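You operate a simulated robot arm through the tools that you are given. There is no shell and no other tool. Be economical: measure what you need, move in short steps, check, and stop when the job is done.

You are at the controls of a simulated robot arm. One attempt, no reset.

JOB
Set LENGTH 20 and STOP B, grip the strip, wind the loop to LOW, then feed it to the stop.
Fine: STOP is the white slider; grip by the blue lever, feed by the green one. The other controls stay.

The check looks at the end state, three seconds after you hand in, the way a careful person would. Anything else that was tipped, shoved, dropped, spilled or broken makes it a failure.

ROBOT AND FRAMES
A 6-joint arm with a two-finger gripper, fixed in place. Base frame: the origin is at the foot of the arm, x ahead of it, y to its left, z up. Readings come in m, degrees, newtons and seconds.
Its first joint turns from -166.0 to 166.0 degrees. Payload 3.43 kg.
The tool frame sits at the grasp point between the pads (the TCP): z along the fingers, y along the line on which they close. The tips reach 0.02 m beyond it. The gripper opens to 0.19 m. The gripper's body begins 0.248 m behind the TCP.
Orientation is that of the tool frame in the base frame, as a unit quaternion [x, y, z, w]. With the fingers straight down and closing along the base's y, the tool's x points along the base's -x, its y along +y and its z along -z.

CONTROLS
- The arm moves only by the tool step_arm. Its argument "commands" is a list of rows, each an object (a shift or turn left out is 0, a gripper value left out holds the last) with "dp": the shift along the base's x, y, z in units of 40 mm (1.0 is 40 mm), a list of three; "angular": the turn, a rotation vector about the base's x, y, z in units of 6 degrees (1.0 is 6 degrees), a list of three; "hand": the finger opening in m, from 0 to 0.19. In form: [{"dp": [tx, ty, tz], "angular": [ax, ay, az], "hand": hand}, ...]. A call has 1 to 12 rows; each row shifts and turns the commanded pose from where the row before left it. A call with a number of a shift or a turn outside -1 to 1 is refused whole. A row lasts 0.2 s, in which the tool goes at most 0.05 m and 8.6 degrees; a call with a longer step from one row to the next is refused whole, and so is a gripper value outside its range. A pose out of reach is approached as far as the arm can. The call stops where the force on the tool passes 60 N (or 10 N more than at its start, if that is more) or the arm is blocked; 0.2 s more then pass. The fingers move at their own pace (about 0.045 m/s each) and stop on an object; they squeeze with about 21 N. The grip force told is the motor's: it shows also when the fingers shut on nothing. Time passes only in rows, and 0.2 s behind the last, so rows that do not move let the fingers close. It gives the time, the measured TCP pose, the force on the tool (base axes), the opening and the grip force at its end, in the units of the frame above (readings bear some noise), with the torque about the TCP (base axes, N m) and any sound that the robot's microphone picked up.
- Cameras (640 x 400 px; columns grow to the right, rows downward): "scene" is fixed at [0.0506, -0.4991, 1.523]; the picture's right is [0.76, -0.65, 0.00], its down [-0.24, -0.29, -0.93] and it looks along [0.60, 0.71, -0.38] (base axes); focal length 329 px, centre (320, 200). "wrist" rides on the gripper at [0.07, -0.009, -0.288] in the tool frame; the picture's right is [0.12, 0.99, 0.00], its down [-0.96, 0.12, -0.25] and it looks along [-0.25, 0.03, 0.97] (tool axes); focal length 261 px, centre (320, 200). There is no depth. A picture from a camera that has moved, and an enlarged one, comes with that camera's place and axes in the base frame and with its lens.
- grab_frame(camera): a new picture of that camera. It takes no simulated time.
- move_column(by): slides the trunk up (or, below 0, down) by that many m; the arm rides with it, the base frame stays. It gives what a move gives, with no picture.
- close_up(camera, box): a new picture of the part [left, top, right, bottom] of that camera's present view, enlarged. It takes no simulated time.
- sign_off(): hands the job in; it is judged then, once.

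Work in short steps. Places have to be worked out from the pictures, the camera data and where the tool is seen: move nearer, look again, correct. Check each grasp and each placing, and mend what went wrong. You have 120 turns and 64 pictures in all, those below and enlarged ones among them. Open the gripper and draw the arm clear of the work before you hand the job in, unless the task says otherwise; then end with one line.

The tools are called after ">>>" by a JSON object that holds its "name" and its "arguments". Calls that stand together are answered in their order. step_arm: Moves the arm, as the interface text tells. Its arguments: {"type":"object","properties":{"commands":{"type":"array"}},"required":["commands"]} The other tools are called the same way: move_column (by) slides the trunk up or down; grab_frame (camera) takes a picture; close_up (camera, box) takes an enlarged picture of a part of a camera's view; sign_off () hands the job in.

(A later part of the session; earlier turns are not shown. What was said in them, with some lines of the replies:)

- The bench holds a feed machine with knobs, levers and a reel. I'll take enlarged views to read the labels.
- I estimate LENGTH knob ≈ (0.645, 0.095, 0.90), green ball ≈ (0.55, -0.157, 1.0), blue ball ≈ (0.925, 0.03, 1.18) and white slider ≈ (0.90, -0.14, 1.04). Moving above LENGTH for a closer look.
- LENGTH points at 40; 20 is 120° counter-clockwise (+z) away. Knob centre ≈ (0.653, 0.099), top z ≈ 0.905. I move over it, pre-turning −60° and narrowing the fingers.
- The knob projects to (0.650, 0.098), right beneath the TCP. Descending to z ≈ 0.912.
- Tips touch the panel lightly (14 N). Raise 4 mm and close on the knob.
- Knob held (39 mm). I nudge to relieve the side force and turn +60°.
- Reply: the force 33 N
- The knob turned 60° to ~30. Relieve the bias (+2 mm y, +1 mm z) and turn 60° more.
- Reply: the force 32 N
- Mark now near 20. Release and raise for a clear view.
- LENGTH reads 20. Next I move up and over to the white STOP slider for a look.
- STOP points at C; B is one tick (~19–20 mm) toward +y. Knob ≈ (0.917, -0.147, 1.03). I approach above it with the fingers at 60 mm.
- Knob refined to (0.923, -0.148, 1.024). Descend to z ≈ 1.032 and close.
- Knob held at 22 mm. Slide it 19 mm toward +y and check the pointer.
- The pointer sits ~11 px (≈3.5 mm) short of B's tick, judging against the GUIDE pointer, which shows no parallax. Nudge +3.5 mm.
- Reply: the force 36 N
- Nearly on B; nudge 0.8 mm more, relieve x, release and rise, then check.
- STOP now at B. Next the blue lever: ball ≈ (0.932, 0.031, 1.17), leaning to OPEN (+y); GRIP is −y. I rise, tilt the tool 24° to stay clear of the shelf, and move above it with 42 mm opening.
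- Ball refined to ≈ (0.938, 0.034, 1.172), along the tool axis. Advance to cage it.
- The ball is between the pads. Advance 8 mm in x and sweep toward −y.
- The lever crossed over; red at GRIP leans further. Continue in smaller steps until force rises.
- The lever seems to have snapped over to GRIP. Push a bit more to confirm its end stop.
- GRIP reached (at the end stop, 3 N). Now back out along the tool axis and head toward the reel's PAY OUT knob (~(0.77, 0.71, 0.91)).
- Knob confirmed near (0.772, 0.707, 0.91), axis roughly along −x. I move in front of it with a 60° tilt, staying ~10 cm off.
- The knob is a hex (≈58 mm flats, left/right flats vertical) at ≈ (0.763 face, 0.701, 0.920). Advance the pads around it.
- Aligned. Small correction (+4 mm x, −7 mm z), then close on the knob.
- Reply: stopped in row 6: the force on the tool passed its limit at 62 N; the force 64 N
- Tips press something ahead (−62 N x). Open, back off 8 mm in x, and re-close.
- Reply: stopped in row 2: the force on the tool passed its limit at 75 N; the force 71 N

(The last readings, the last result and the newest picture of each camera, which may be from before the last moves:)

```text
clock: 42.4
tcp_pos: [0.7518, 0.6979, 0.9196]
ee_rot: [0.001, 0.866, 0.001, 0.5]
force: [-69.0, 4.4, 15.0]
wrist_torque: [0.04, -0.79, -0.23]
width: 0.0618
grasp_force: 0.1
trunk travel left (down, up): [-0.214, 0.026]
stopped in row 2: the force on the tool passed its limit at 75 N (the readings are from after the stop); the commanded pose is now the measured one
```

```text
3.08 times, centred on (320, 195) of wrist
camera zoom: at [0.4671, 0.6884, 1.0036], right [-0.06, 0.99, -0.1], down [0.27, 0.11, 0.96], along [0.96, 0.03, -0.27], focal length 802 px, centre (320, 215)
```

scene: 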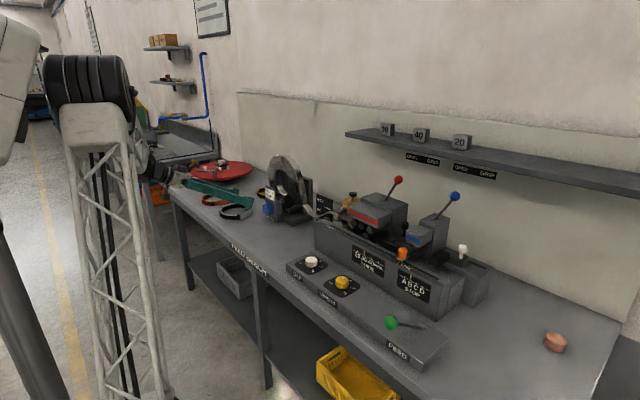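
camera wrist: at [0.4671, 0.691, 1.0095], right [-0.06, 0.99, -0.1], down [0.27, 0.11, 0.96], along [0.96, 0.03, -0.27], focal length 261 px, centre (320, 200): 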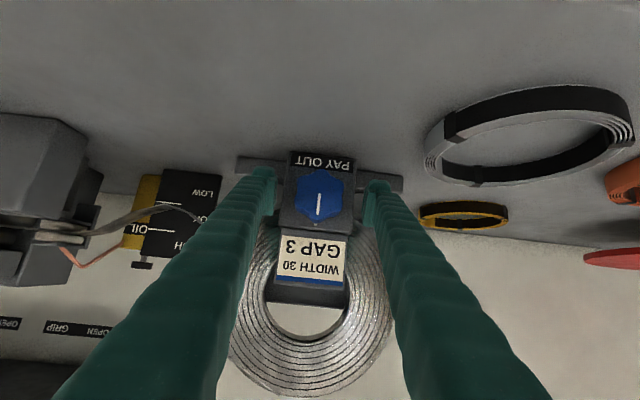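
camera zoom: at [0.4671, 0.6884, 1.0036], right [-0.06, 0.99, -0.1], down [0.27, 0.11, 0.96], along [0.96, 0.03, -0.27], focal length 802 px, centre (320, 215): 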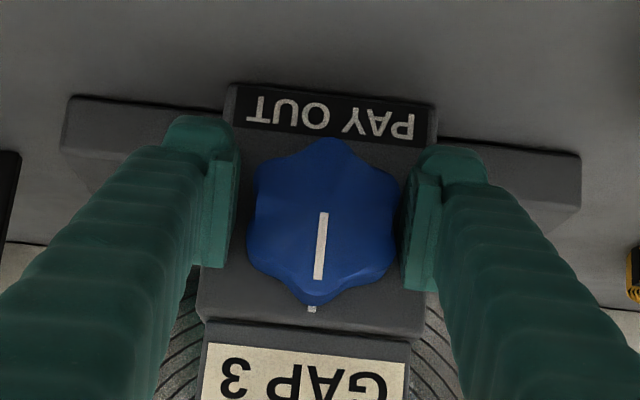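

Still pressing; back off first in x, then open.

>>> {"name": "step_arm", "arguments": {"commands": [{"dp": [-0.25, 0, 0]}, {}]}}

```text
clock: 43.0
tcp_pos: [0.7498, 0.6931, 0.9179]
ee_rot: [0.003, 0.867, -0.001, 0.498]
force: [-0.3, -0.1, -0.2]
wrist_torque: [-0.03, -0.05, -0.08]
width: 0.0848
grasp_force: 0.0
trunk travel left (down, up): [-0.214, 0.026]
```

>>> {"name": "step_arm", "arguments": {"commands": [{}, {}]}}

>>> {"name": "close_up", "arguments": {"camera": "wrist", "box": [220, 130, 420, 260]}}

```text
clock: 43.6
tcp_pos: [0.7472, 0.694, 0.9174]
ee_rot: [0.002, 0.867, 0.0, 0.499]
force: [0.4, 0.9, -0.8]
wrist_torque: [0.0, 0.01, 0.02]
width: 0.0848
grasp_force: 0.1
trunk travel left (down, up): [-0.214, 0.026]
```

```text
3.08 times, centred on (320, 195) of wrist
camera zoom: at [0.4625, 0.687, 1.002], right [-0.05, 0.99, -0.1], down [0.27, 0.11, 0.96], along [0.96, 0.02, -0.27], focal length 802 px, centre (320, 215)
```

zoom: 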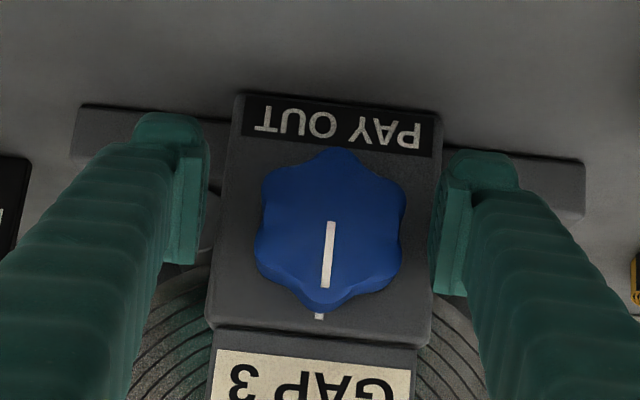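

The knob is lobed; box front is nearer than thought, so tips rode on the box edges. Shift to x ≈ 0.738, y ≈ 0.6985, z ≈ 0.922 and close.

>>> {"name": "step_arm", "arguments": {"commands": [{"dp": [-0.23, 0.11, 0.1]}, {}, {"hand": 0.04}, {}, {}, {}, {}]}}

>>> {"name": "close_up", "arguments": {"camera": "wrist", "box": [220, 130, 420, 260]}}

```text
clock: 45.2
tcp_pos: [0.7366, 0.6995, 0.9229]
ee_rot: [0.001, 0.866, 0.0, 0.5]
force: [8.0, 19.8, 3.8]
wrist_torque: [0.01, 0.04, 0.23]
width: 0.0545
grasp_force: 45.1
trunk travel left (down, up): [-0.214, 0.026]
```

```text
3.08 times, centred on (320, 195) of wrist
camera zoom: at [0.453, 0.6913, 1.0068], right [-0.06, 0.99, -0.1], down [0.27, 0.11, 0.96], along [0.96, 0.03, -0.27], focal length 802 px, centre (320, 215)
```

zoom: 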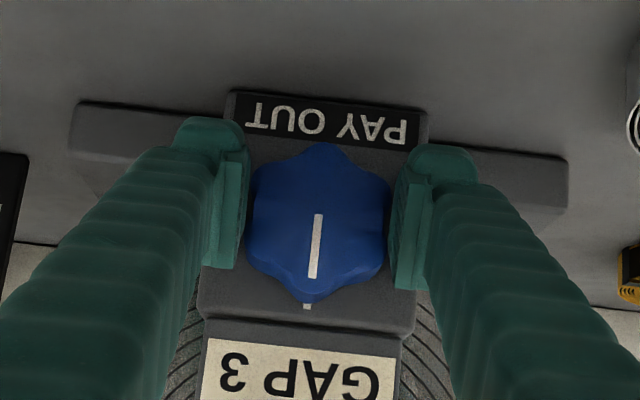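

Knob held (54.5 mm). Test turn of +30° about x (clockwise from the front) and look at the strip.

>>> {"name": "step_arm", "arguments": {"commands": [{"dp": [0, 0.04, 0]}, {"angular": [1, 0, 0]}, {"angular": [1, 0, 0]}, {"angular": [1, 0, 0]}, {"angular": [1, 0, 0]}, {"angular": [1, 0, 0]}, {}]}}

>>> {"name": "close_up", "arguments": {"camera": "scene", "box": [240, 150, 360, 250]}}

```text
clock: 46.8
tcp_pos: [0.7381, 0.6993, 0.9218]
ee_rot: [0.131, 0.837, 0.224, 0.482]
force: [-32.4, -14.1, 5.0]
wrist_torque: [0.0, 0.22, -0.05]
width: 0.0546
grasp_force: 44.7
trunk travel left (down, up): [-0.214, 0.026]
```

```text
4.00 times, centred on (300, 200) of scene
camera zoom: at [0.0506, -0.4991, 1.523], right [0.76, -0.65, 0.0], down [-0.24, -0.29, -0.93], along [0.6, 0.71, -0.38], focal length 1316 px, centre (400, 200)
```

zoom: 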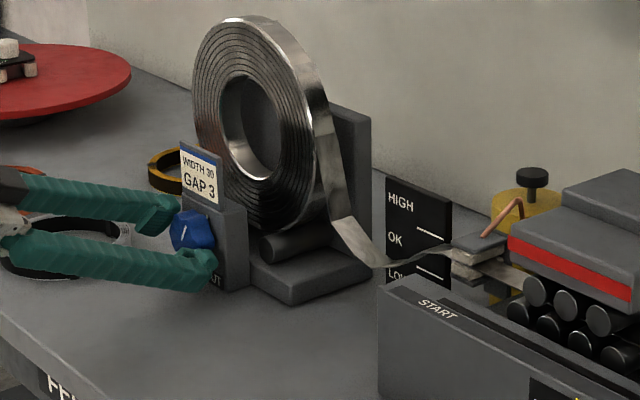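

The strip's loop dropped slightly: +x is the right direction. Continue another 30°.

>>> {"name": "step_arm", "arguments": {"commands": [{"dp": [-0.05, -0.02, 0]}, {"angular": [1, 0, 0]}, {"angular": [1, 0, 0]}, {"angular": [1, 0, 0]}, {"angular": [1, 0, 0]}, {"angular": [1, 0, 0]}, {}]}}

>>> {"name": "close_up", "arguments": {"camera": "scene", "box": [240, 150, 360, 250]}}

```text
clock: 48.2
tcp_pos: [0.7382, 0.6994, 0.9253]
ee_rot: [0.146, 0.839, 0.229, 0.472]
force: [7.7, -11.6, -7.1]
wrist_torque: [-0.05, -0.37, -0.41]
width: 0.0542
grasp_force: 45.0
out of reach, approached as far as the arm can: row 2, 3, 4, 5, 6
trunk travel left (down, up): [-0.214, 0.026]
stopped in row 6: the force on the tool passed its limit at 73 N (the readings are from after the stop); the commanded pose is now the measured one
```

```text
4.00 times, centred on (300, 200) of scene
camera zoom: at [0.0506, -0.4991, 1.523], right [0.76, -0.65, 0.0], down [-0.24, -0.29, -0.93], along [0.6, 0.71, -0.38], focal length 1316 px, centre (400, 200)
```

zoom: 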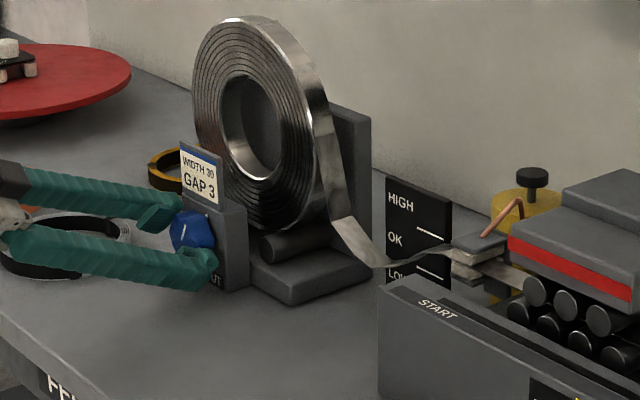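

Arm reach limits this roll at ~+33°. Release, back out, unroll, and take a level look at the loop from the front.

>>> {"name": "step_arm", "arguments": {"commands": [{"hand": 0.085}, {}, {"dp": [-0.5, 0, 0]}, {"dp": [-0.8, 0, 0]}, {"dp": [-0.8, 0, 0], "angular": [-1, 0, 0]}, {"angular": [-1, 0, 0]}, {"angular": [-1, 0, 0]}, {"angular": [-1, 0, 0]}, {"angular": [-1, 0, 0]}, {"dp": [0, -0.9, 0], "angular": [-0.4, -0.8, 0]}, {"dp": [0, -0.9, 0], "angular": [0, -0.8, 0]}, {"dp": [0, -0.9, 0], "angular": [0, -0.8, 0]}]}}

>>> {"name": "step_arm", "arguments": {"commands": [{"dp": [0, -0.9, 0]}, {"dp": [0, -0.9, 0]}, {"dp": [-0.5, 0, 0]}, {}]}}

>>> {"name": "grab_frame", "arguments": {"camera": "wrist"}}

```text
clock: 50.8
tcp_pos: [0.6503, 0.5926, 0.9273]
ee_rot: [0.009, 0.801, -0.012, 0.599]
force: [0.0, 0.4, -0.4]
wrist_torque: [0.02, -0.03, 0.04]
width: 0.0846
grasp_force: 0.0
trunk travel left (down, up): [-0.214, 0.026]
```

```text
clock: 51.8
tcp_pos: [0.6343, 0.5227, 0.9257]
ee_rot: [0.01, 0.801, -0.012, 0.599]
force: [0.6, -0.1, 0.6]
wrist_torque: [0.01, 0.02, 0.01]
width: 0.0847
grasp_force: 0.0
trunk travel left (down, up): [-0.214, 0.026]
```

```text
17 pictures are left
camera wrist: at [0.3381, 0.5215, 0.9405], right [0.0, 0.99, -0.12], down [0.04, 0.12, 0.99], along [1.0, 0.0, -0.04], focal length 261 px, centre (320, 200)
```

wrist: 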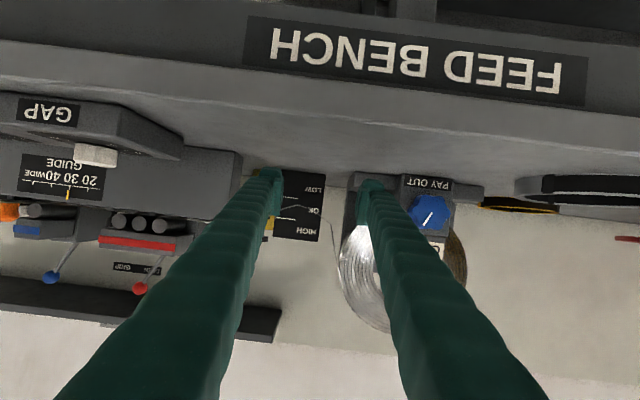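

>>> {"name": "close_up", "arguments": {"camera": "wrist", "box": [240, 150, 370, 250]}}

```text
4.00 times, centred on (305, 200) of wrist
camera zoom: at [0.3381, 0.5215, 0.9405], right [0.0, 0.99, -0.12], down [0.04, 0.12, 0.99], along [1.0, 0.0, -0.04], focal length 1043 px, centre (380, 200)
```

zoom: 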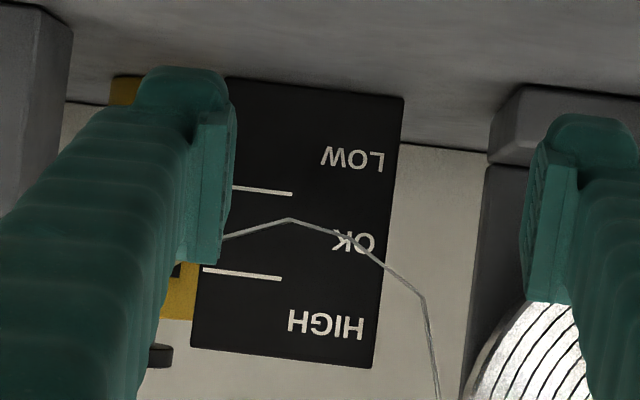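

Zones on the board: loop bottom is now at z≈0.935 (OK); LOW is centred at ≈0.893. So ~43 mm more drop, perhaps 150–200° more. Return to the knob, pre-rolled to −28° to meet its next flats.

>>> {"name": "step_arm", "arguments": {"commands": [{"dp": [0, 0.88, 0], "angular": [0, 0.8, 0]}, {"dp": [0, 0.88, 0], "angular": [0, 0.8, 0]}, {"dp": [0, 0.88, 0], "angular": [0, 0.8, 0]}, {"dp": [0, 0.88, 0], "angular": [-0.9, 0, 0]}, {"dp": [0, 0.88, 0], "angular": [-0.9, 0, 0]}, {"angular": [-0.9, 0, 0]}, {"angular": [-0.9, 0, 0]}, {"angular": [-1, 0, 0]}, {}]}}

>>> {"name": "close_up", "arguments": {"camera": "wrist", "box": [200, 100, 440, 260]}}

```text
clock: 53.8
tcp_pos: [0.6324, 0.6962, 0.9255]
ee_rot: [-0.111, 0.841, -0.221, 0.481]
force: [0.2, -0.8, -0.5]
wrist_torque: [0.03, -0.05, 0.0]
width: 0.0849
grasp_force: 0.0
trunk travel left (down, up): [-0.214, 0.026]
```

```text
2.50 times, centred on (320, 180) of wrist
camera zoom: at [0.3486, 0.7368, 1.0035], right [-0.04, 0.82, -0.56], down [0.28, 0.55, 0.79], along [0.96, -0.13, -0.25], focal length 652 px, centre (320, 250)
```

zoom: 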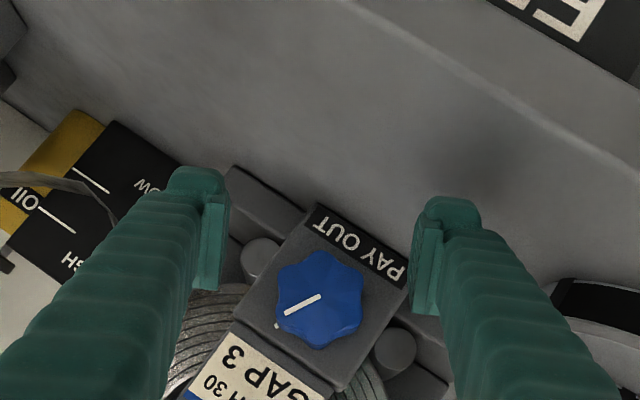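

Knob aligned (lobes within ~5°). Advance, close and turn from −28° through to +30°.

>>> {"name": "step_arm", "arguments": {"commands": [{"dp": [0.8, 0.08, -0.06], "angular": [0.4, 0, 0]}, {"dp": [0.8, 0, 0]}, {"dp": [0.7, 0, 0]}, {"dp": [0.33, 0, 0]}, {}, {"hand": 0.04}, {}, {}, {}, {}]}}

>>> {"name": "step_arm", "arguments": {"commands": [{"angular": [1, 0, 0]}, {"angular": [1, 0, 0]}, {"angular": [1, 0, 0]}, {"angular": [1, 0, 0]}, {}]}}

```text
clock: 56.0
tcp_pos: [0.7401, 0.7005, 0.9234]
ee_rot: [-0.101, 0.846, -0.202, 0.484]
force: [3.2, 2.2, -1.1]
wrist_torque: [0.01, 0.0, 0.07]
width: 0.0541
grasp_force: 45.3
trunk travel left (down, up): [-0.214, 0.026]
```

```text
clock: 57.2
tcp_pos: [0.7402, 0.7006, 0.925]
ee_rot: [0.003, 0.869, -0.022, 0.494]
force: [10.7, 1.9, 0.3]
wrist_torque: [0.0, -0.1, 0.05]
width: 0.0541
grasp_force: 44.9
trunk travel left (down, up): [-0.214, 0.026]
```

Gripping well with low forces. Continue to ~+29°.

>>> {"name": "step_arm", "arguments": {"commands": [{"angular": [1, 0, 0]}, {"angular": [1, 0, 0]}, {"angular": [1, 0, 0]}, {"angular": [1, 0, 0]}, {"angular": [0.9, 0, 0]}, {}]}}

>>> {"name": "close_up", "arguments": {"camera": "scene", "box": [240, 150, 360, 250]}}

```text
clock: 58.6
tcp_pos: [0.7392, 0.6989, 0.9242]
ee_rot: [0.128, 0.846, 0.199, 0.477]
force: [28.3, -5.8, 2.3]
wrist_torque: [-0.02, -0.15, 0.0]
width: 0.0536
grasp_force: 45.2
trunk travel left (down, up): [-0.214, 0.026]
```

```text
4.00 times, centred on (300, 200) of scene
camera zoom: at [0.0506, -0.4991, 1.523], right [0.76, -0.65, 0.0], down [-0.24, -0.29, -0.93], along [0.6, 0.71, -0.38], focal length 1316 px, centre (400, 200)
```

zoom: 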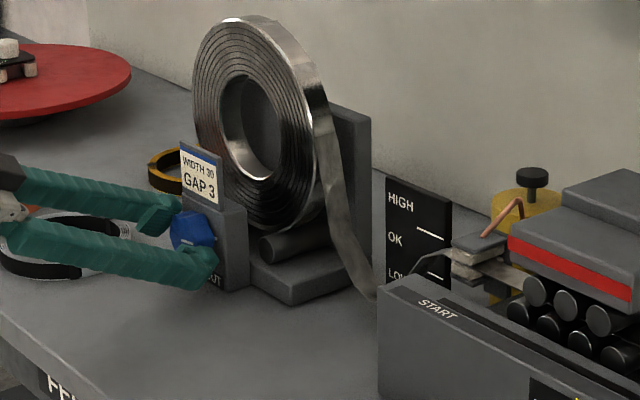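

The loop dropped a lot (≥33 px; target ≈38). Release, back out and take the level view.

>>> {"name": "step_arm", "arguments": {"commands": [{"hand": 0.085}, {}, {"dp": [-0.5, 0, 0]}, {"dp": [-0.8, 0, 0]}, {"dp": [-0.8, 0, 0], "angular": [-1, 0, 0]}, {"angular": [-1, 0, 0]}, {"angular": [-1, 0, 0]}, {"angular": [-1, 0, 0]}, {"angular": [-0.6, 0, 0]}, {"dp": [0, -0.9, 0], "angular": [0, -0.8, 0]}, {"dp": [0, -0.9, 0], "angular": [0, -0.8, 0]}, {"dp": [0, -0.9, 0], "angular": [0, -0.8, 0]}]}}

>>> {"name": "step_arm", "arguments": {"commands": [{"dp": [0, -0.9, -0.3]}, {"dp": [0, -0.9, -0.3]}, {"dp": [-0.5, 0, 0]}, {}]}}

>>> {"name": "close_up", "arguments": {"camera": "wrist", "box": [240, 130, 440, 250]}}

```text
clock: 61.2
tcp_pos: [0.6533, 0.5908, 0.9243]
ee_rot: [0.012, 0.8, -0.007, 0.6]
force: [-0.1, -0.1, 0.6]
wrist_torque: [0.0, -0.04, 0.0]
width: 0.0848
grasp_force: 0.0
trunk travel left (down, up): [-0.214, 0.026]
```

```text
clock: 62.2
tcp_pos: [0.6339, 0.518, 0.8993]
ee_rot: [0.012, 0.801, -0.007, 0.599]
force: [0.0, 0.0, -1.4]
wrist_torque: [0.01, -0.03, -0.01]
width: 0.085
grasp_force: 0.1
trunk travel left (down, up): [-0.214, 0.026]
```

```text
3.20 times, centred on (340, 190) of wrist
camera zoom: at [0.3375, 0.5161, 0.9132], right [-0.01, 0.99, -0.11], down [0.04, 0.11, 0.99], along [1.0, 0.0, -0.04], focal length 834 px, centre (256, 232)
```

zoom: 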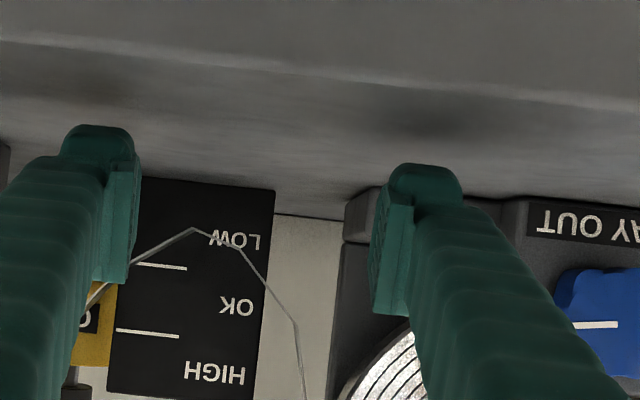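

Loop bottom z≈0.896 matches LOW's centre (line at 0.92). Now look at the green FEED lever.

>>> {"name": "close_up", "arguments": {"camera": "scene", "box": [350, 280, 470, 380]}}

```text
4.00 times, centred on (410, 330) of scene
camera zoom: at [0.0506, -0.4991, 1.523], right [0.76, -0.65, 0.0], down [-0.24, -0.29, -0.93], along [0.6, 0.71, -0.38], focal length 1316 px, centre (-40, -320)
```

zoom: 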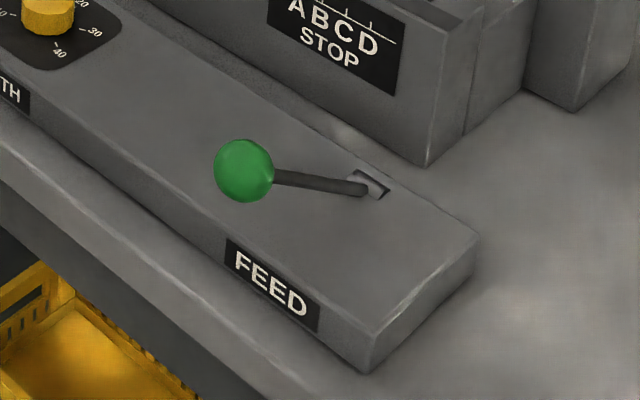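

The lever pivots at ≈ (0.688, −0.162, 0.895), ball ≈ (0.55, −0.157, 1.0), leaning toward −x; it probably feeds when swung up/+x. Rise, straighten the tool, and travel over.

>>> {"name": "step_arm", "arguments": {"commands": [{"dp": [-0.3, 0, 0.9], "angular": [0, 1, 0]}, {"dp": [-0.3, 0, 0.9], "angular": [0, 1, 0]}, {"dp": [-0.3, 0, 0.9], "angular": [0, 1, 0]}, {"dp": [-0.3, -0.5, 0.9], "angular": [0, 1, 0]}, {"dp": [0, -0.7, 0.9], "angular": [0, 1, 0]}, {"dp": [0, -0.8, 0.8], "angular": [0, 1, 0]}, {"dp": [0, -0.9, 0.7], "angular": [0, 1, 0]}, {"dp": [0, -1, 0.5], "angular": [0, 1, 0]}, {"dp": [0, -1, 0], "angular": [0, 1, 0]}, {"dp": [0, -1, 0], "angular": [0, 1, 0]}, {"dp": [0, -1, 0], "angular": [0, 1, 0]}, {"dp": [0, -1, 0], "angular": [0, 1, 0]}]}}

>>> {"name": "step_arm", "arguments": {"commands": [{"dp": [0, -1, 0], "angular": [0, 0.3, 0]}, {"dp": [0, -1, 0]}, {"dp": [0, -1, 0]}, {"dp": [0, -1, 0]}, {"dp": [0, -1, 0]}, {"dp": [0, -1, 0]}, {"dp": [0, -1, 0]}, {"dp": [0, -1, 0]}, {"dp": [0, 0, -0.5]}, {}]}}

>>> {"name": "grab_frame", "arguments": {"camera": "wrist"}}

```text
clock: 64.8
tcp_pos: [0.585, 0.2042, 1.1572]
ee_rot: [0.005, 1.0, -0.012, 0.013]
force: [-0.3, 0.2, -0.3]
wrist_torque: [-0.14, -0.16, 0.01]
width: 0.0849
grasp_force: 0.1
trunk travel left (down, up): [-0.214, 0.026]
```

```text
clock: 67.0
tcp_pos: [0.5843, -0.117, 1.1382]
ee_rot: [0.004, 1.0, -0.012, -0.002]
force: [-0.1, 0.3, 0.4]
wrist_torque: [0.02, 0.0, -0.01]
width: 0.085
grasp_force: 0.0
trunk travel left (down, up): [-0.214, 0.026]
```

```text
11 pictures are left
camera wrist: at [0.515, -0.1183, 1.4274], right [-0.11, 0.99, -0.02], down [0.96, 0.11, 0.24], along [0.24, 0.0, -0.97], focal length 261 px, centre (320, 200)
```

wrist: 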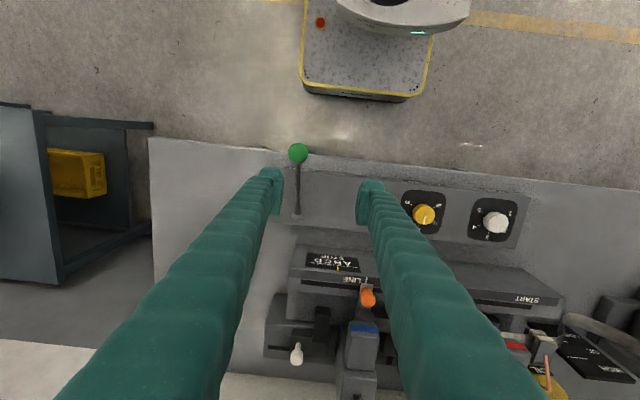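

Ball now at ≈ (0.547, −0.162, ~0.995). Move over it, descend and close.

>>> {"name": "step_arm", "arguments": {"commands": [{"dp": [-0.46, -0.56, 0], "hand": 0.07}, {"dp": [-0.46, -0.56, 0]}, {"dp": [0, 0, -0.9]}, {"dp": [0, 0, -0.9]}, {"dp": [0, 0, -0.9]}, {"dp": [0, 0, -0.85]}, {}, {"hand": 0.02}, {}, {}, {}, {}]}}

>>> {"name": "grab_frame", "arguments": {"camera": "wrist"}}

```text
clock: 69.6
tcp_pos: [0.5502, -0.1604, 0.997]
ee_rot: [0.005, 1.0, -0.012, -0.002]
force: [-0.3, -4.2, -2.2]
wrist_torque: [-0.02, 0.06, 0.03]
width: 0.0326
grasp_force: 45.0
trunk travel left (down, up): [-0.214, 0.026]
```

```text
10 pictures are left
camera wrist: at [0.4797, -0.1618, 1.2849], right [-0.11, 0.99, -0.02], down [0.96, 0.11, 0.24], along [0.24, 0.0, -0.97], focal length 261 px, centre (320, 200)
```

wrist: 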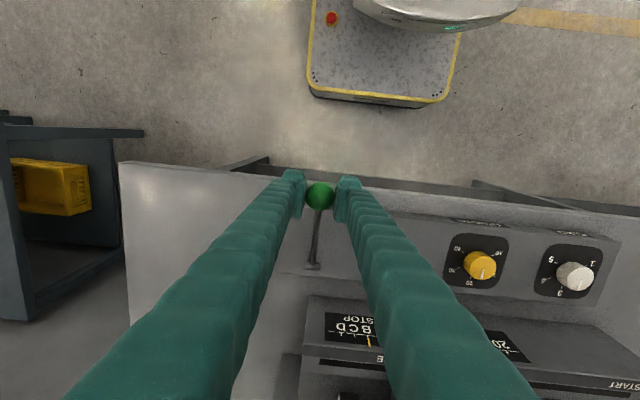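

Ball held (33 mm). Test a 10 mm nudge up-forward along the lever's arc.

>>> {"name": "step_arm", "arguments": {"commands": [{"dp": [0.075, 0, 0.1]}, {"dp": [0.075, 0, 0.1]}, {}]}}

```text
clock: 70.4
tcp_pos: [0.5543, -0.1597, 1.0061]
ee_rot: [0.006, 1.0, -0.012, -0.001]
force: [-13.9, 2.0, 4.3]
wrist_torque: [0.05, -0.33, -0.05]
width: 0.0305
grasp_force: 45.2
trunk travel left (down, up): [-0.214, 0.026]
```

>>> {"name": "close_up", "arguments": {"camera": "scene", "box": [340, 220, 500, 350]}}

```text
3.08 times, centred on (420, 285) of scene
camera zoom: at [0.0506, -0.4991, 1.523], right [0.76, -0.65, 0.0], down [-0.24, -0.29, -0.93], along [0.6, 0.71, -0.38], focal length 1013 px, centre (12, -62)
```

zoom: 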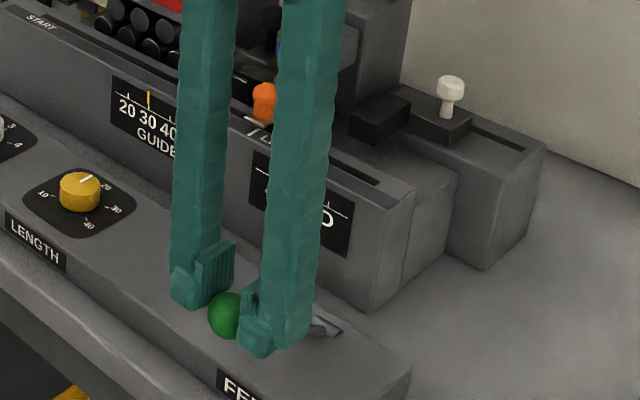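

The ball didn't move; the pads slid up on it. Re-seat the grip and test the opposite (down/toward −x) direction gently.

>>> {"name": "step_arm", "arguments": {"commands": [{"hand": 0.06}, {}, {"dp": [-0.12, -0.03, -0.26]}, {}, {"hand": 0.02}, {}, {}, {}, {"dp": [-0.06, 0, -0.08]}, {"dp": [-0.06, 0, -0.08]}, {}]}}

```text
clock: 72.8
tcp_pos: [0.5453, -0.1608, 0.9875]
ee_rot: [0.005, 1.0, -0.012, -0.002]
force: [14.8, 21.6, -2.8]
wrist_torque: [0.12, -1.02, 0.05]
width: 0.0312
grasp_force: 44.5
trunk travel left (down, up): [-0.214, 0.026]
```

Resists that too. Re-seat and test the −y direction (the strip's feed direction), where the pads cage the ball.

>>> {"name": "step_arm", "arguments": {"commands": [{"dp": [0.1, 0, 0.1]}, {"dp": [0, -0.12, 0]}, {"dp": [0, -0.12, 0]}, {}]}}

```text
clock: 73.5
tcp_pos: [0.5489, -0.16, 0.9919]
ee_rot: [0.006, 1.0, -0.006, -0.004]
force: [7.3, 44.7, -4.5]
wrist_torque: [0.16, -0.27, -0.17]
width: 0.0312
grasp_force: 45.1
trunk travel left (down, up): [-0.214, 0.026]
stopped in row 3: the force on the tool passed its limit at 68 N (the readings are from after the stop); the commanded pose is now the measured one
```

Stiff sideways, so it hinges about y and needs more than pad friction. I'll release, go behind the ball with closed, tilted fingers and push it up/forward.

>>> {"name": "step_arm", "arguments": {"commands": [{"hand": 0.07}, {}, {"dp": [0, 0, 0.9]}, {"dp": [-0.4, 0, 0.9]}, {"dp": [-0.9, 0, 0.3], "hand": 0.0, "angular": [0, -1, 0]}, {"dp": [-0.9, 0, 0], "angular": [0, -1, 0]}, {"dp": [0, 0, -0.8], "angular": [0, -1, 0]}, {"dp": [0, 0, -0.8], "angular": [0, -1, 0]}, {"dp": [0, 0, -0.8]}, {"dp": [0.5, 0, -0.1]}, {}]}}

>>> {"name": "grab_frame", "arguments": {"camera": "wrist"}}

```text
clock: 75.9
tcp_pos: [0.4818, -0.1602, 0.9723]
ee_rot: [-0.001, 0.979, -0.003, 0.202]
force: [0.8, 0.3, 0.4]
wrist_torque: [0.02, -0.02, -0.01]
width: 0.0
grasp_force: 21.5
trunk travel left (down, up): [-0.214, 0.026]
```

```text
8 pictures are left
camera wrist: at [0.3038, -0.1677, 1.2107], right [-0.11, 0.99, -0.05], down [0.79, 0.12, 0.61], along [0.61, 0.02, -0.79], focal length 261 px, centre (320, 200)
```

wrist: 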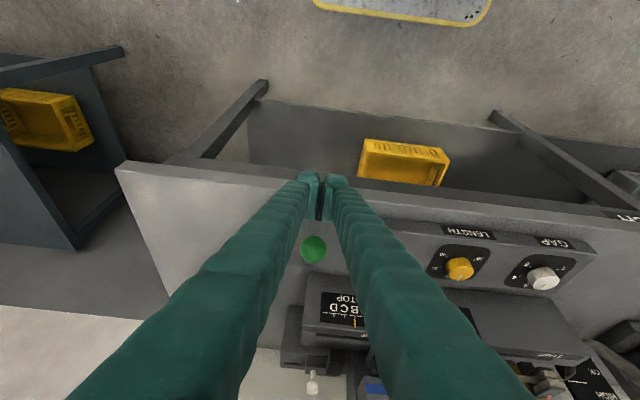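

Behind the ball and aligned. Push forward/up in small steps.

>>> {"name": "step_arm", "arguments": {"commands": [{"dp": [0.4, -0.05, 0.1]}, {"dp": [0.3, 0, 0.1]}, {"dp": [0.12, 0, 0.12]}, {"dp": [0.12, 0, 0.15]}, {"dp": [0.12, 0, 0.15]}, {}]}}

```text
clock: 76.8
tcp_pos: [0.5081, -0.1649, 0.9873]
ee_rot: [0.005, 0.98, -0.005, 0.198]
force: [-26.8, -1.2, -7.6]
wrist_torque: [-0.17, 0.23, 0.16]
width: 0.0
grasp_force: 20.9
trunk travel left (down, up): [-0.214, 0.026]
stopped in row 4: the force on the tool passed its limit at 69 N (the readings are from after the stop); the commanded pose is now the measured one
```

Hard stop that way too (69 N), so up/forward isn't the stroke. Now try pressing the ball down from above with closed fingers.

>>> {"name": "step_arm", "arguments": {"commands": [{"dp": [-0.8, 0, 0]}, {"dp": [0, 0, 0.9], "angular": [0, 1, 0]}, {"dp": [0, 0, 0.9], "angular": [0, 1, 0]}, {"dp": [0.5, 0.03, 0.6], "angular": [0, 1, 0]}, {"dp": [0.9, 0.03, 0], "angular": [0, 0.9, 0]}, {"dp": [0.5, 0, 0]}, {}, {"dp": [0, 0, -0.5]}, {}]}}

```text
clock: 78.8
tcp_pos: [0.5545, -0.1652, 1.0653]
ee_rot: [0.005, 1.0, -0.007, -0.004]
force: [0.8, 0.3, 0.3]
wrist_torque: [0.01, 0.04, 0.0]
width: 0.0
grasp_force: 21.3
trunk travel left (down, up): [-0.214, 0.026]
```

>>> {"name": "step_arm", "arguments": {"commands": [{"dp": [0, 0.05, -0.4]}, {"dp": [0, 0, -0.3]}, {"dp": [0, 0, -0.2]}, {"dp": [-0.1, 0, -0.15]}, {"dp": [-0.1, 0, -0.15]}, {}]}}

```text
clock: 80.2
tcp_pos: [0.5459, -0.1623, 1.0172]
ee_rot: [0.006, 1.0, -0.007, -0.004]
force: [0.0, 0.6, 0.7]
wrist_torque: [-0.02, 0.02, -0.01]
width: 0.0003
grasp_force: 20.7
trunk travel left (down, up): [-0.214, 0.026]
```

No contact where the ball's top was — the lever may have moved. Look.

>>> {"name": "close_up", "arguments": {"camera": "scene", "box": [340, 200, 500, 350]}}

```text
2.67 times, centred on (420, 275) of scene
camera zoom: at [0.0506, -0.4991, 1.523], right [0.76, -0.65, 0.0], down [-0.24, -0.29, -0.93], along [0.6, 0.71, -0.38], focal length 878 px, centre (53, 0)
```

zoom: 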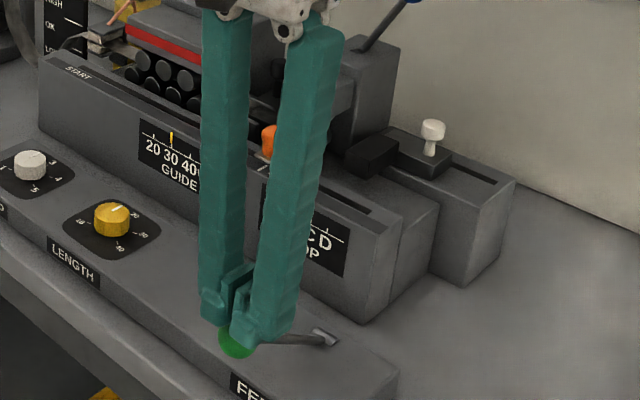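

The ball has moved down ~15 mm: pressing down is the feed stroke. Continue slowly, watching force.

>>> {"name": "step_arm", "arguments": {"commands": [{"dp": [-0.12, 0, -0.15]}, {"dp": [-0.08, 0, -0.15]}, {"dp": [-0.08, 0, -0.15]}, {"dp": [-0.06, 0, -0.15]}, {}]}}

>>> {"name": "close_up", "arguments": {"camera": "scene", "box": [340, 200, 500, 350]}}

```text
clock: 81.5
tcp_pos: [0.5347, -0.161, 0.9926]
ee_rot: [0.007, 1.0, -0.008, -0.003]
force: [-0.4, 0.1, 1.2]
wrist_torque: [0.03, -0.01, 0.0]
width: 0.0
grasp_force: 20.7
trunk travel left (down, up): [-0.214, 0.026]
```

```text
2.67 times, centred on (420, 275) of scene
camera zoom: at [0.0506, -0.4991, 1.523], right [0.76, -0.65, 0.0], down [-0.24, -0.29, -0.93], along [0.6, 0.71, -0.38], focal length 878 px, centre (53, 0)
```

zoom: 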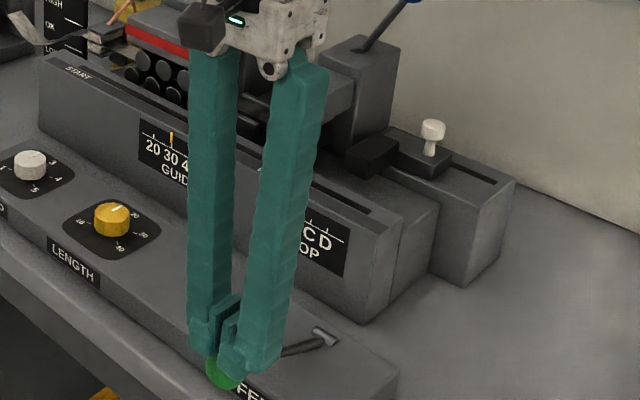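

Moving freely (and the loop is being taken up). Continue down until resistance.

>>> {"name": "step_arm", "arguments": {"commands": [{"dp": [-0.06, 0, -0.15]}, {"dp": [-0.05, 0, -0.15]}, {"dp": [-0.04, 0, -0.15]}, {"dp": [-0.04, 0, -0.15]}, {}]}}

```text
clock: 82.7
tcp_pos: [0.5242, -0.1628, 0.9697]
ee_rot: [0.005, 1.0, -0.006, -0.003]
force: [0.1, -0.3, 1.3]
wrist_torque: [0.04, -0.01, 0.0]
width: 0.0002
grasp_force: 21.0
trunk travel left (down, up): [-0.214, 0.026]
```

>>> {"name": "step_arm", "arguments": {"commands": [{"dp": [-0.03, 0, -0.15]}, {"dp": [-0.02, 0, -0.15]}, {"dp": [-0.02, 0, -0.15]}, {}]}}

>>> {"name": "close_up", "arguments": {"camera": "scene", "box": [290, 180, 490, 360]}}

```text
clock: 83.7
tcp_pos: [0.5221, -0.161, 0.9511]
ee_rot: [0.005, 1.0, -0.007, -0.004]
force: [1.0, 0.6, 1.5]
wrist_torque: [0.09, 0.01, 0.01]
width: 0.0
grasp_force: 20.9
trunk travel left (down, up): [-0.214, 0.026]
```

```text
2.22 times, centred on (390, 270) of scene
camera zoom: at [0.0506, -0.4991, 1.523], right [0.76, -0.65, 0.0], down [-0.24, -0.29, -0.93], along [0.6, 0.71, -0.38], focal length 731 px, centre (164, 44)
```

zoom: 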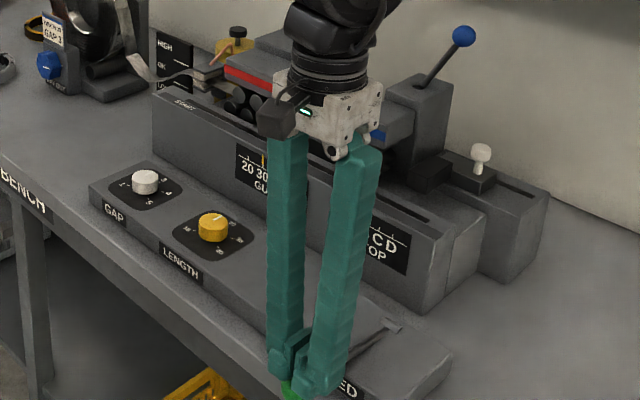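

>>> {"name": "step_arm", "arguments": {"commands": [{"dp": [0, 0, -0.12]}, {"dp": [0, 0, -0.12]}, {"dp": [0, 0, -0.12]}, {"dp": [0, 0, -0.12]}, {}]}}

```text
clock: 84.8
tcp_pos: [0.523, -0.1619, 0.9317]
ee_rot: [0.005, 1.0, -0.008, -0.003]
force: [-0.8, 0.3, 2.4]
wrist_torque: [0.06, 0.03, 0.02]
width: 0.0
grasp_force: 21.5
trunk travel left (down, up): [-0.214, 0.026]
```

>>> {"name": "step_arm", "arguments": {"commands": [{"dp": [0.02, 0, -0.12]}, {"dp": [0.02, 0, -0.12]}, {"dp": [0.02, 0, -0.12]}, {}]}}

```text
clock: 85.8
tcp_pos: [0.5246, -0.1617, 0.9181]
ee_rot: [0.005, 1.0, -0.007, -0.004]
force: [-1.2, 2.1, 2.5]
wrist_torque: [0.02, 0.04, -0.02]
width: 0.0
grasp_force: 20.7
trunk travel left (down, up): [-0.214, 0.026]
```

Force is still small; verify that the ball is still under the tips.

>>> {"name": "close_up", "arguments": {"camera": "scene", "box": [290, 190, 490, 370]}}

```text
2.22 times, centred on (390, 280) of scene
camera zoom: at [0.0506, -0.4991, 1.523], right [0.76, -0.65, 0.0], down [-0.24, -0.29, -0.93], along [0.6, 0.71, -0.38], focal length 731 px, centre (164, 22)
```

zoom: 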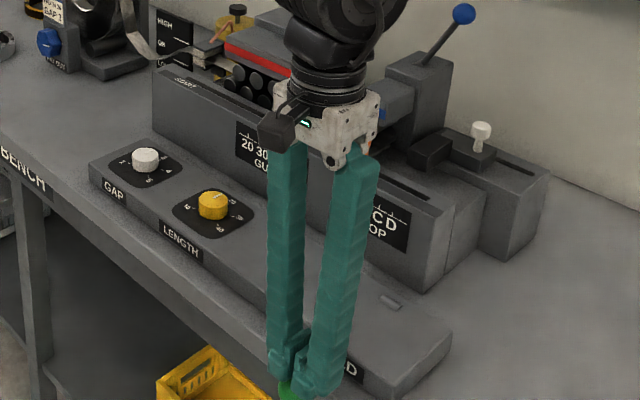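

The ball is still under the tips and the loop is rising toward OK. Continue in small steps.

>>> {"name": "step_arm", "arguments": {"commands": [{"dp": [0.02, 0, -0.08]}, {"dp": [0.02, 0, -0.08]}, {"dp": [0.02, 0, -0.08]}, {}]}}

```text
clock: 86.8
tcp_pos: [0.5278, -0.1618, 0.9089]
ee_rot: [0.005, 1.0, -0.008, -0.002]
force: [-1.3, 2.2, 36.1]
wrist_torque: [0.29, 0.36, -0.12]
width: 0.0
grasp_force: 21.1
trunk travel left (down, up): [-0.214, 0.026]
```

Firm resistance (36 N): end of feed. Rise clear and inspect the strip at the stop.

>>> {"name": "step_arm", "arguments": {"commands": [{}, {"dp": [0, 0, 0.5]}, {"dp": [0, 0, 1]}, {"dp": [0, 0, 1]}, {"dp": [0, 0, 1]}, {"dp": [0, 0, 1]}, {"dp": [0, 0, 1]}, {"dp": [0.7, 0.2, 0.8]}, {"dp": [1, 0.2, 0], "hand": 0.15}, {"dp": [1, 0.2, 0]}, {"dp": [1, 0.2, 0]}, {"dp": [0.5, 0.2, 0]}]}}

>>> {"name": "grab_frame", "arguments": {"camera": "wrist"}}

```text
clock: 89.5
tcp_pos: [0.6992, -0.1216, 1.1574]
ee_rot: [0.005, 1.0, -0.007, -0.003]
force: [-0.2, -0.5, 0.1]
wrist_torque: [0.03, -0.07, 0.01]
width: 0.088
grasp_force: 0.0
trunk travel left (down, up): [-0.214, 0.026]
```

```text
3 pictures are left
camera wrist: at [0.6306, -0.1251, 1.4463], right [-0.11, 0.99, -0.01], down [0.96, 0.11, 0.24], along [0.24, 0.01, -0.97], focal length 261 px, centre (320, 200)
```

wrist: 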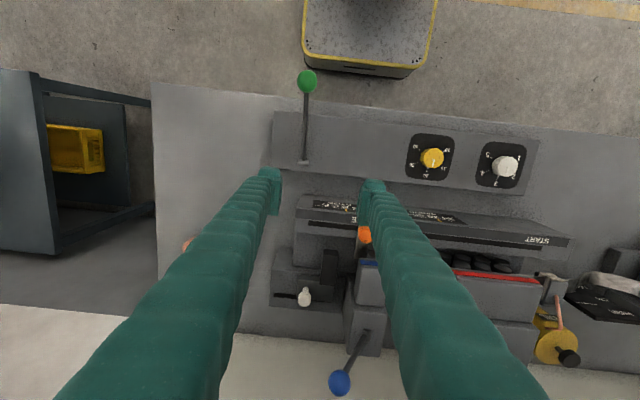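

Move the arm up clear, then take a scene close-up of the lever, stop and loop.

>>> {"name": "step_arm", "arguments": {"commands": [{"dp": [-0.5, 0, 0.9]}, {"dp": [-0.5, 0.2, 0.9]}, {"dp": [-0.5, 0.5, 0.9]}, {"dp": [-0.5, 0.5, 0.9]}, {"dp": [-0.5, 0.5, 0.9]}, {"dp": [-0.3, 0.5, 0.9]}, {}]}}

>>> {"name": "close_up", "arguments": {"camera": "scene", "box": [300, 170, 480, 350]}}

```text
clock: 91.0
tcp_pos: [0.5848, -0.0336, 1.3702]
ee_rot: [0.005, 1.0, -0.007, -0.004]
force: [-0.1, -0.2, 0.3]
wrist_torque: [0.0, 0.01, 0.02]
width: 0.15
grasp_force: 0.1
trunk travel left (down, up): [-0.214, 0.026]
```

```text
2.22 times, centred on (390, 260) of scene
camera zoom: at [0.0506, -0.4991, 1.523], right [0.76, -0.65, 0.0], down [-0.24, -0.29, -0.93], along [0.6, 0.71, -0.38], focal length 731 px, centre (164, 67)
```

zoom: 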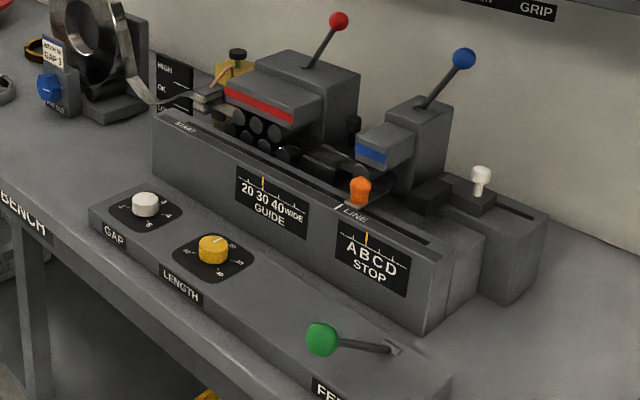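

The lever springs back by itself. Check the strip at the stop.

>>> {"name": "close_up", "arguments": {"camera": "scene", "box": [376, 200, 456, 260]}}

```text
6.67 times, centred on (416, 230) of scene
camera zoom: at [0.0506, -0.4991, 1.523], right [0.76, -0.65, 0.0], down [-0.24, -0.29, -0.93], along [0.6, 0.71, -0.38], focal length 2194 px, centre (-320, 0)
```

zoom: 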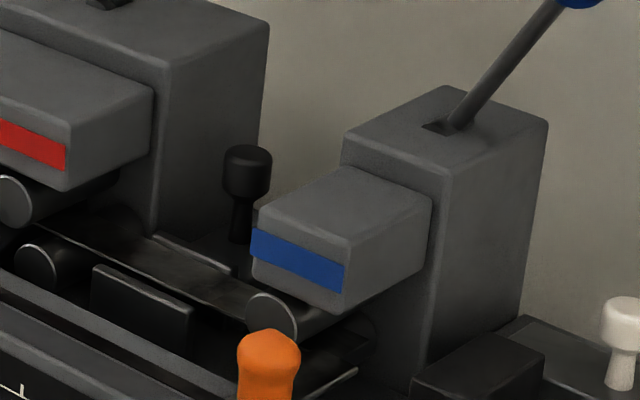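

One careful last view from the wrist: position above the gap between blue grip head and stop.

>>> {"name": "step_arm", "arguments": {"commands": [{"dp": [0.8, -0.1, -0.7], "hand": 0.19}, {"dp": [0.8, -0.1, -0.7]}, {"dp": [0.8, -0.1, -0.7]}, {"dp": [0.8, -0.1, -0.7]}, {"dp": [0.8, -0.1, -0.7]}, {"dp": [0.8, -0.1, -0.7]}, {"dp": [0.6, -0.05, -0.7]}, {}, {}]}}

>>> {"name": "close_up", "arguments": {"camera": "wrist", "box": [265, 130, 395, 230]}}

```text
clock: 93.0
tcp_pos: [0.8008, -0.0605, 1.1793]
ee_rot: [0.006, 1.0, -0.008, -0.004]
force: [-0.9, 0.8, -0.5]
wrist_torque: [0.01, 0.02, 0.04]
width: 0.1901
grasp_force: 0.0
trunk travel left (down, up): [-0.214, 0.026]
```

```text
4.00 times, centred on (330, 180) of wrist
camera zoom: at [0.7324, -0.0647, 1.4681], right [-0.11, 0.99, -0.01], down [0.96, 0.11, 0.24], along [0.24, 0.01, -0.97], focal length 1043 px, centre (280, 280)
```

zoom: 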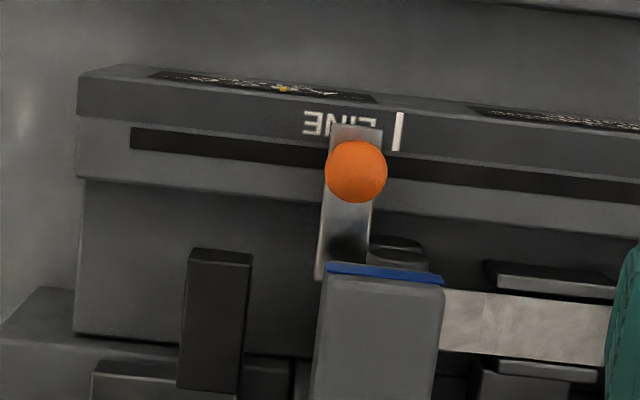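

The pictures are used up, but they told me enough. The orange head marker moved ~20 mm past LINE on one stroke. The stop face sits ~57–60 mm past LINE, so stop B needs three 20 mm strokes. I return above the green ball with closed fingers for stroke two.

>>> {"name": "step_arm", "arguments": {"commands": [{"dp": [-1, 0, 0], "hand": 0}, {"dp": [-1, 0, 0]}, {"dp": [-1, -0.4, 0]}, {"dp": [-1, -0.5, 0]}, {"dp": [-1, -0.5, 0]}, {"dp": [-1, -0.6, 0]}, {"dp": [-0.15, -0.56, 0]}, {"dp": [0, 0, -0.9]}, {"dp": [0, 0, -0.9]}, {"dp": [0, 0, -0.9]}, {}, {}]}}

```text
clock: 95.7
tcp_pos: [0.5533, -0.161, 1.0729]
ee_rot: [0.005, 1.0, -0.007, -0.004]
force: [0.8, 0.8, -0.1]
wrist_torque: [0.02, 0.02, 0.0]
width: 0.0002
grasp_force: 20.7
trunk travel left (down, up): [-0.214, 0.026]
```

Positioned above the ball (TCP z 1.073, fingers shut). Repeat the same press path as stroke one, first half.

>>> {"name": "step_arm", "arguments": {"commands": [{"dp": [0, 0, -0.5]}, {"dp": [0, 0, -0.4]}, {"dp": [-0.05, 0, -0.2]}, {"dp": [-0.13, 0, -0.25]}, {"dp": [-0.12, 0, -0.15]}, {"dp": [-0.08, 0, -0.15]}, {"dp": [-0.08, 0, -0.15]}, {"dp": [-0.06, 0, -0.15]}, {"dp": [-0.06, 0, -0.15]}, {"dp": [-0.05, 0, -0.15]}, {"dp": [-0.04, 0, -0.15]}, {}]}}

```text
clock: 98.2
tcp_pos: [0.525, -0.1605, 0.9771]
ee_rot: [0.005, 1.0, -0.007, -0.004]
force: [-0.6, 0.4, 0.8]
wrist_torque: [0.05, 0.02, 0.02]
width: 0.0001
grasp_force: 21.0
trunk travel left (down, up): [-0.214, 0.026]
```

Same light forces as before. Complete the stroke to the bottom.

>>> {"name": "step_arm", "arguments": {"commands": [{"dp": [-0.03, 0, -0.15]}, {"dp": [-0.02, 0, -0.15]}, {"dp": [-0.02, 0, -0.15]}, {"dp": [0, 0, -0.15]}, {"dp": [0, 0, -0.15]}, {"dp": [0, 0, -0.15]}, {"dp": [0.02, 0, -0.15]}, {"dp": [0.02, 0, -0.15]}, {"dp": [0.02, 0, -0.15]}, {"dp": [0.02, 0, -0.12]}, {"dp": [0.02, 0, -0.1]}, {}]}}

```text
clock: 100.8
tcp_pos: [0.5269, -0.1605, 0.913]
ee_rot: [0.005, 1.0, -0.007, -0.004]
force: [0.1, 1.3, 2.7]
wrist_torque: [0.03, 0.0, -0.04]
width: 0.0
grasp_force: 21.2
trunk travel left (down, up): [-0.214, 0.026]
```

>>> {"name": "step_arm", "arguments": {"commands": [{"dp": [0.01, 0, -0.06]}, {"dp": [0.01, 0, -0.05]}, {}]}}

```text
clock: 101.7
tcp_pos: [0.5276, -0.1619, 0.9115]
ee_rot: [0.005, 1.0, -0.007, -0.003]
force: [-7.2, 4.8, 29.4]
wrist_torque: [0.35, 0.42, -0.07]
width: 0.0002
grasp_force: 20.7
trunk travel left (down, up): [-0.214, 0.026]
```

Bottomed at the same height (29 N). Rise to let the lever return, then pause above the ball.

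>>> {"name": "step_arm", "arguments": {"commands": [{}, {"dp": [0, 0, 0.5]}, {"dp": [0, 0, 0.8]}, {"dp": [0.1, 0, 0.9]}, {"dp": [0.25, 0, 0.9]}, {"dp": [0.3, 0, 0.9]}, {}, {}, {}]}}

```text
clock: 103.7
tcp_pos: [0.5558, -0.1624, 1.0723]
ee_rot: [0.005, 1.0, -0.008, -0.004]
force: [0.2, -0.1, 0.6]
wrist_torque: [0.02, 0.0, 0.01]
width: 0.0001
grasp_force: 21.5
trunk travel left (down, up): [-0.214, 0.026]
```

Stroke three, first half, same path.

>>> {"name": "step_arm", "arguments": {"commands": [{"dp": [-0.05, 0.02, -0.5]}, {"dp": [0, 0, -0.4]}, {"dp": [-0.05, 0, -0.2]}, {"dp": [-0.13, 0, -0.25]}, {"dp": [-0.12, 0, -0.15]}, {"dp": [-0.08, 0, -0.15]}, {"dp": [-0.08, 0, -0.15]}, {"dp": [-0.06, 0, -0.15]}, {"dp": [-0.06, 0, -0.15]}, {"dp": [-0.05, 0, -0.15]}, {"dp": [-0.04, 0, -0.15]}, {}]}}

```text
clock: 106.2
tcp_pos: [0.5256, -0.1611, 0.9721]
ee_rot: [0.006, 1.0, -0.007, -0.003]
force: [0.9, 0.8, 2.1]
wrist_torque: [0.02, -0.01, -0.03]
width: 0.0001
grasp_force: 21.5
trunk travel left (down, up): [-0.214, 0.026]
```

Still free. Continue gently, since the strip should meet the stop near the end of this stroke.

>>> {"name": "step_arm", "arguments": {"commands": [{"dp": [-0.03, 0, -0.15]}, {"dp": [-0.02, 0, -0.15]}, {"dp": [-0.02, 0, -0.15]}, {"dp": [0, 0, -0.15]}, {"dp": [0, 0, -0.15]}, {"dp": [0, 0, -0.15]}, {}]}}

>>> {"name": "step_arm", "arguments": {"commands": [{"dp": [0.02, 0, -0.12]}, {"dp": [0.02, 0, -0.12]}, {"dp": [0.02, 0, -0.12]}, {"dp": [0.02, 0, -0.1]}, {}]}}

```text
clock: 107.8
tcp_pos: [0.522, -0.1612, 0.9372]
ee_rot: [0.005, 1.0, -0.007, -0.004]
force: [-0.3, 0.5, 2.4]
wrist_torque: [0.07, 0.0, -0.03]
width: 0.0
grasp_force: 21.1
trunk travel left (down, up): [-0.214, 0.026]
```

```text
clock: 109.0
tcp_pos: [0.5267, -0.1614, 0.9175]
ee_rot: [0.005, 1.0, -0.007, -0.004]
force: [-0.8, 0.7, 2.6]
wrist_torque: [0.02, 0.04, 0.01]
width: 0.0
grasp_force: 21.8
trunk travel left (down, up): [-0.214, 0.026]
```

>>> {"name": "step_arm", "arguments": {"commands": [{"dp": [0.01, 0, -0.08]}, {"dp": [0.01, 0, -0.07]}, {"dp": [0, 0, -0.05]}, {}]}}

```text
clock: 110.0
tcp_pos: [0.5272, -0.1614, 0.911]
ee_rot: [0.006, 1.0, -0.006, -0.004]
force: [2.7, 1.0, 7.4]
wrist_torque: [0.07, 0.06, -0.06]
width: 0.0
grasp_force: 21.1
trunk travel left (down, up): [-0.214, 0.026]
```

>>> {"name": "step_arm", "arguments": {"commands": [{"dp": [0, 0, -0.05]}, {}]}}

```text
clock: 110.7
tcp_pos: [0.5267, -0.1626, 0.9104]
ee_rot: [0.004, 1.0, -0.008, -0.002]
force: [1.8, 5.7, 29.7]
wrist_torque: [0.31, 0.2, -0.19]
width: 0.0
grasp_force: 20.8
trunk travel left (down, up): [-0.214, 0.026]
```

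Third stroke bottomed at the same point, for about 60 mm in total, which matches the measured LINE-to-stop distance. Rise, open the gripper and move clear.

>>> {"name": "step_arm", "arguments": {"commands": [{}, {"dp": [0, 0, 0.5]}, {"dp": [0, 0, 0.8]}, {"dp": [0.1, 0, 0.9]}, {"dp": [0.25, 0, 0.9]}, {"dp": [0, 0, 1]}, {"dp": [0, 0, 1]}, {"dp": [0, 0.4, 1], "hand": 0.19}, {"dp": [0, 0.8, 0.8]}, {"dp": [0, 0.8, 0.8]}, {"dp": [0, 0.8, 0.8]}, {}]}}

```text
clock: 113.2
tcp_pos: [0.5398, -0.0483, 1.2522]
ee_rot: [0.005, 1.0, -0.007, -0.004]
force: [0.5, -0.2, -1.3]
wrist_torque: [0.03, 0.03, 0.0]
width: 0.1061
grasp_force: 0.1
trunk travel left (down, up): [-0.214, 0.026]
```

>>> {"name": "step_arm", "arguments": {"commands": [{"dp": [0, 0, 0.9]}, {"dp": [0, 0, 0.9]}, {"dp": [0, 0, 0.9]}, {}, {}, {}]}}

```text
clock: 114.7
tcp_pos: [0.5396, -0.0473, 1.3593]
ee_rot: [0.005, 1.0, -0.006, -0.003]
force: [-0.1, 1.1, 0.8]
wrist_torque: [-0.03, -0.02, 0.04]
width: 0.1898
grasp_force: 0.0
trunk travel left (down, up): [-0.214, 0.026]
```

The arm is clear and the gripper is open, so I'm handing in.

>>> {"name": "sign_off", "arguments": {}}

```text
The job is handed in.
```

I handed in with LENGTH at 20, STOP at B, the blue lever at GRIP, the loop wound to LOW and then three feed strokes; I had no pictures left to confirm that the strip reached the stop or where the loop ended up (it had risen to about OK after stroke one).
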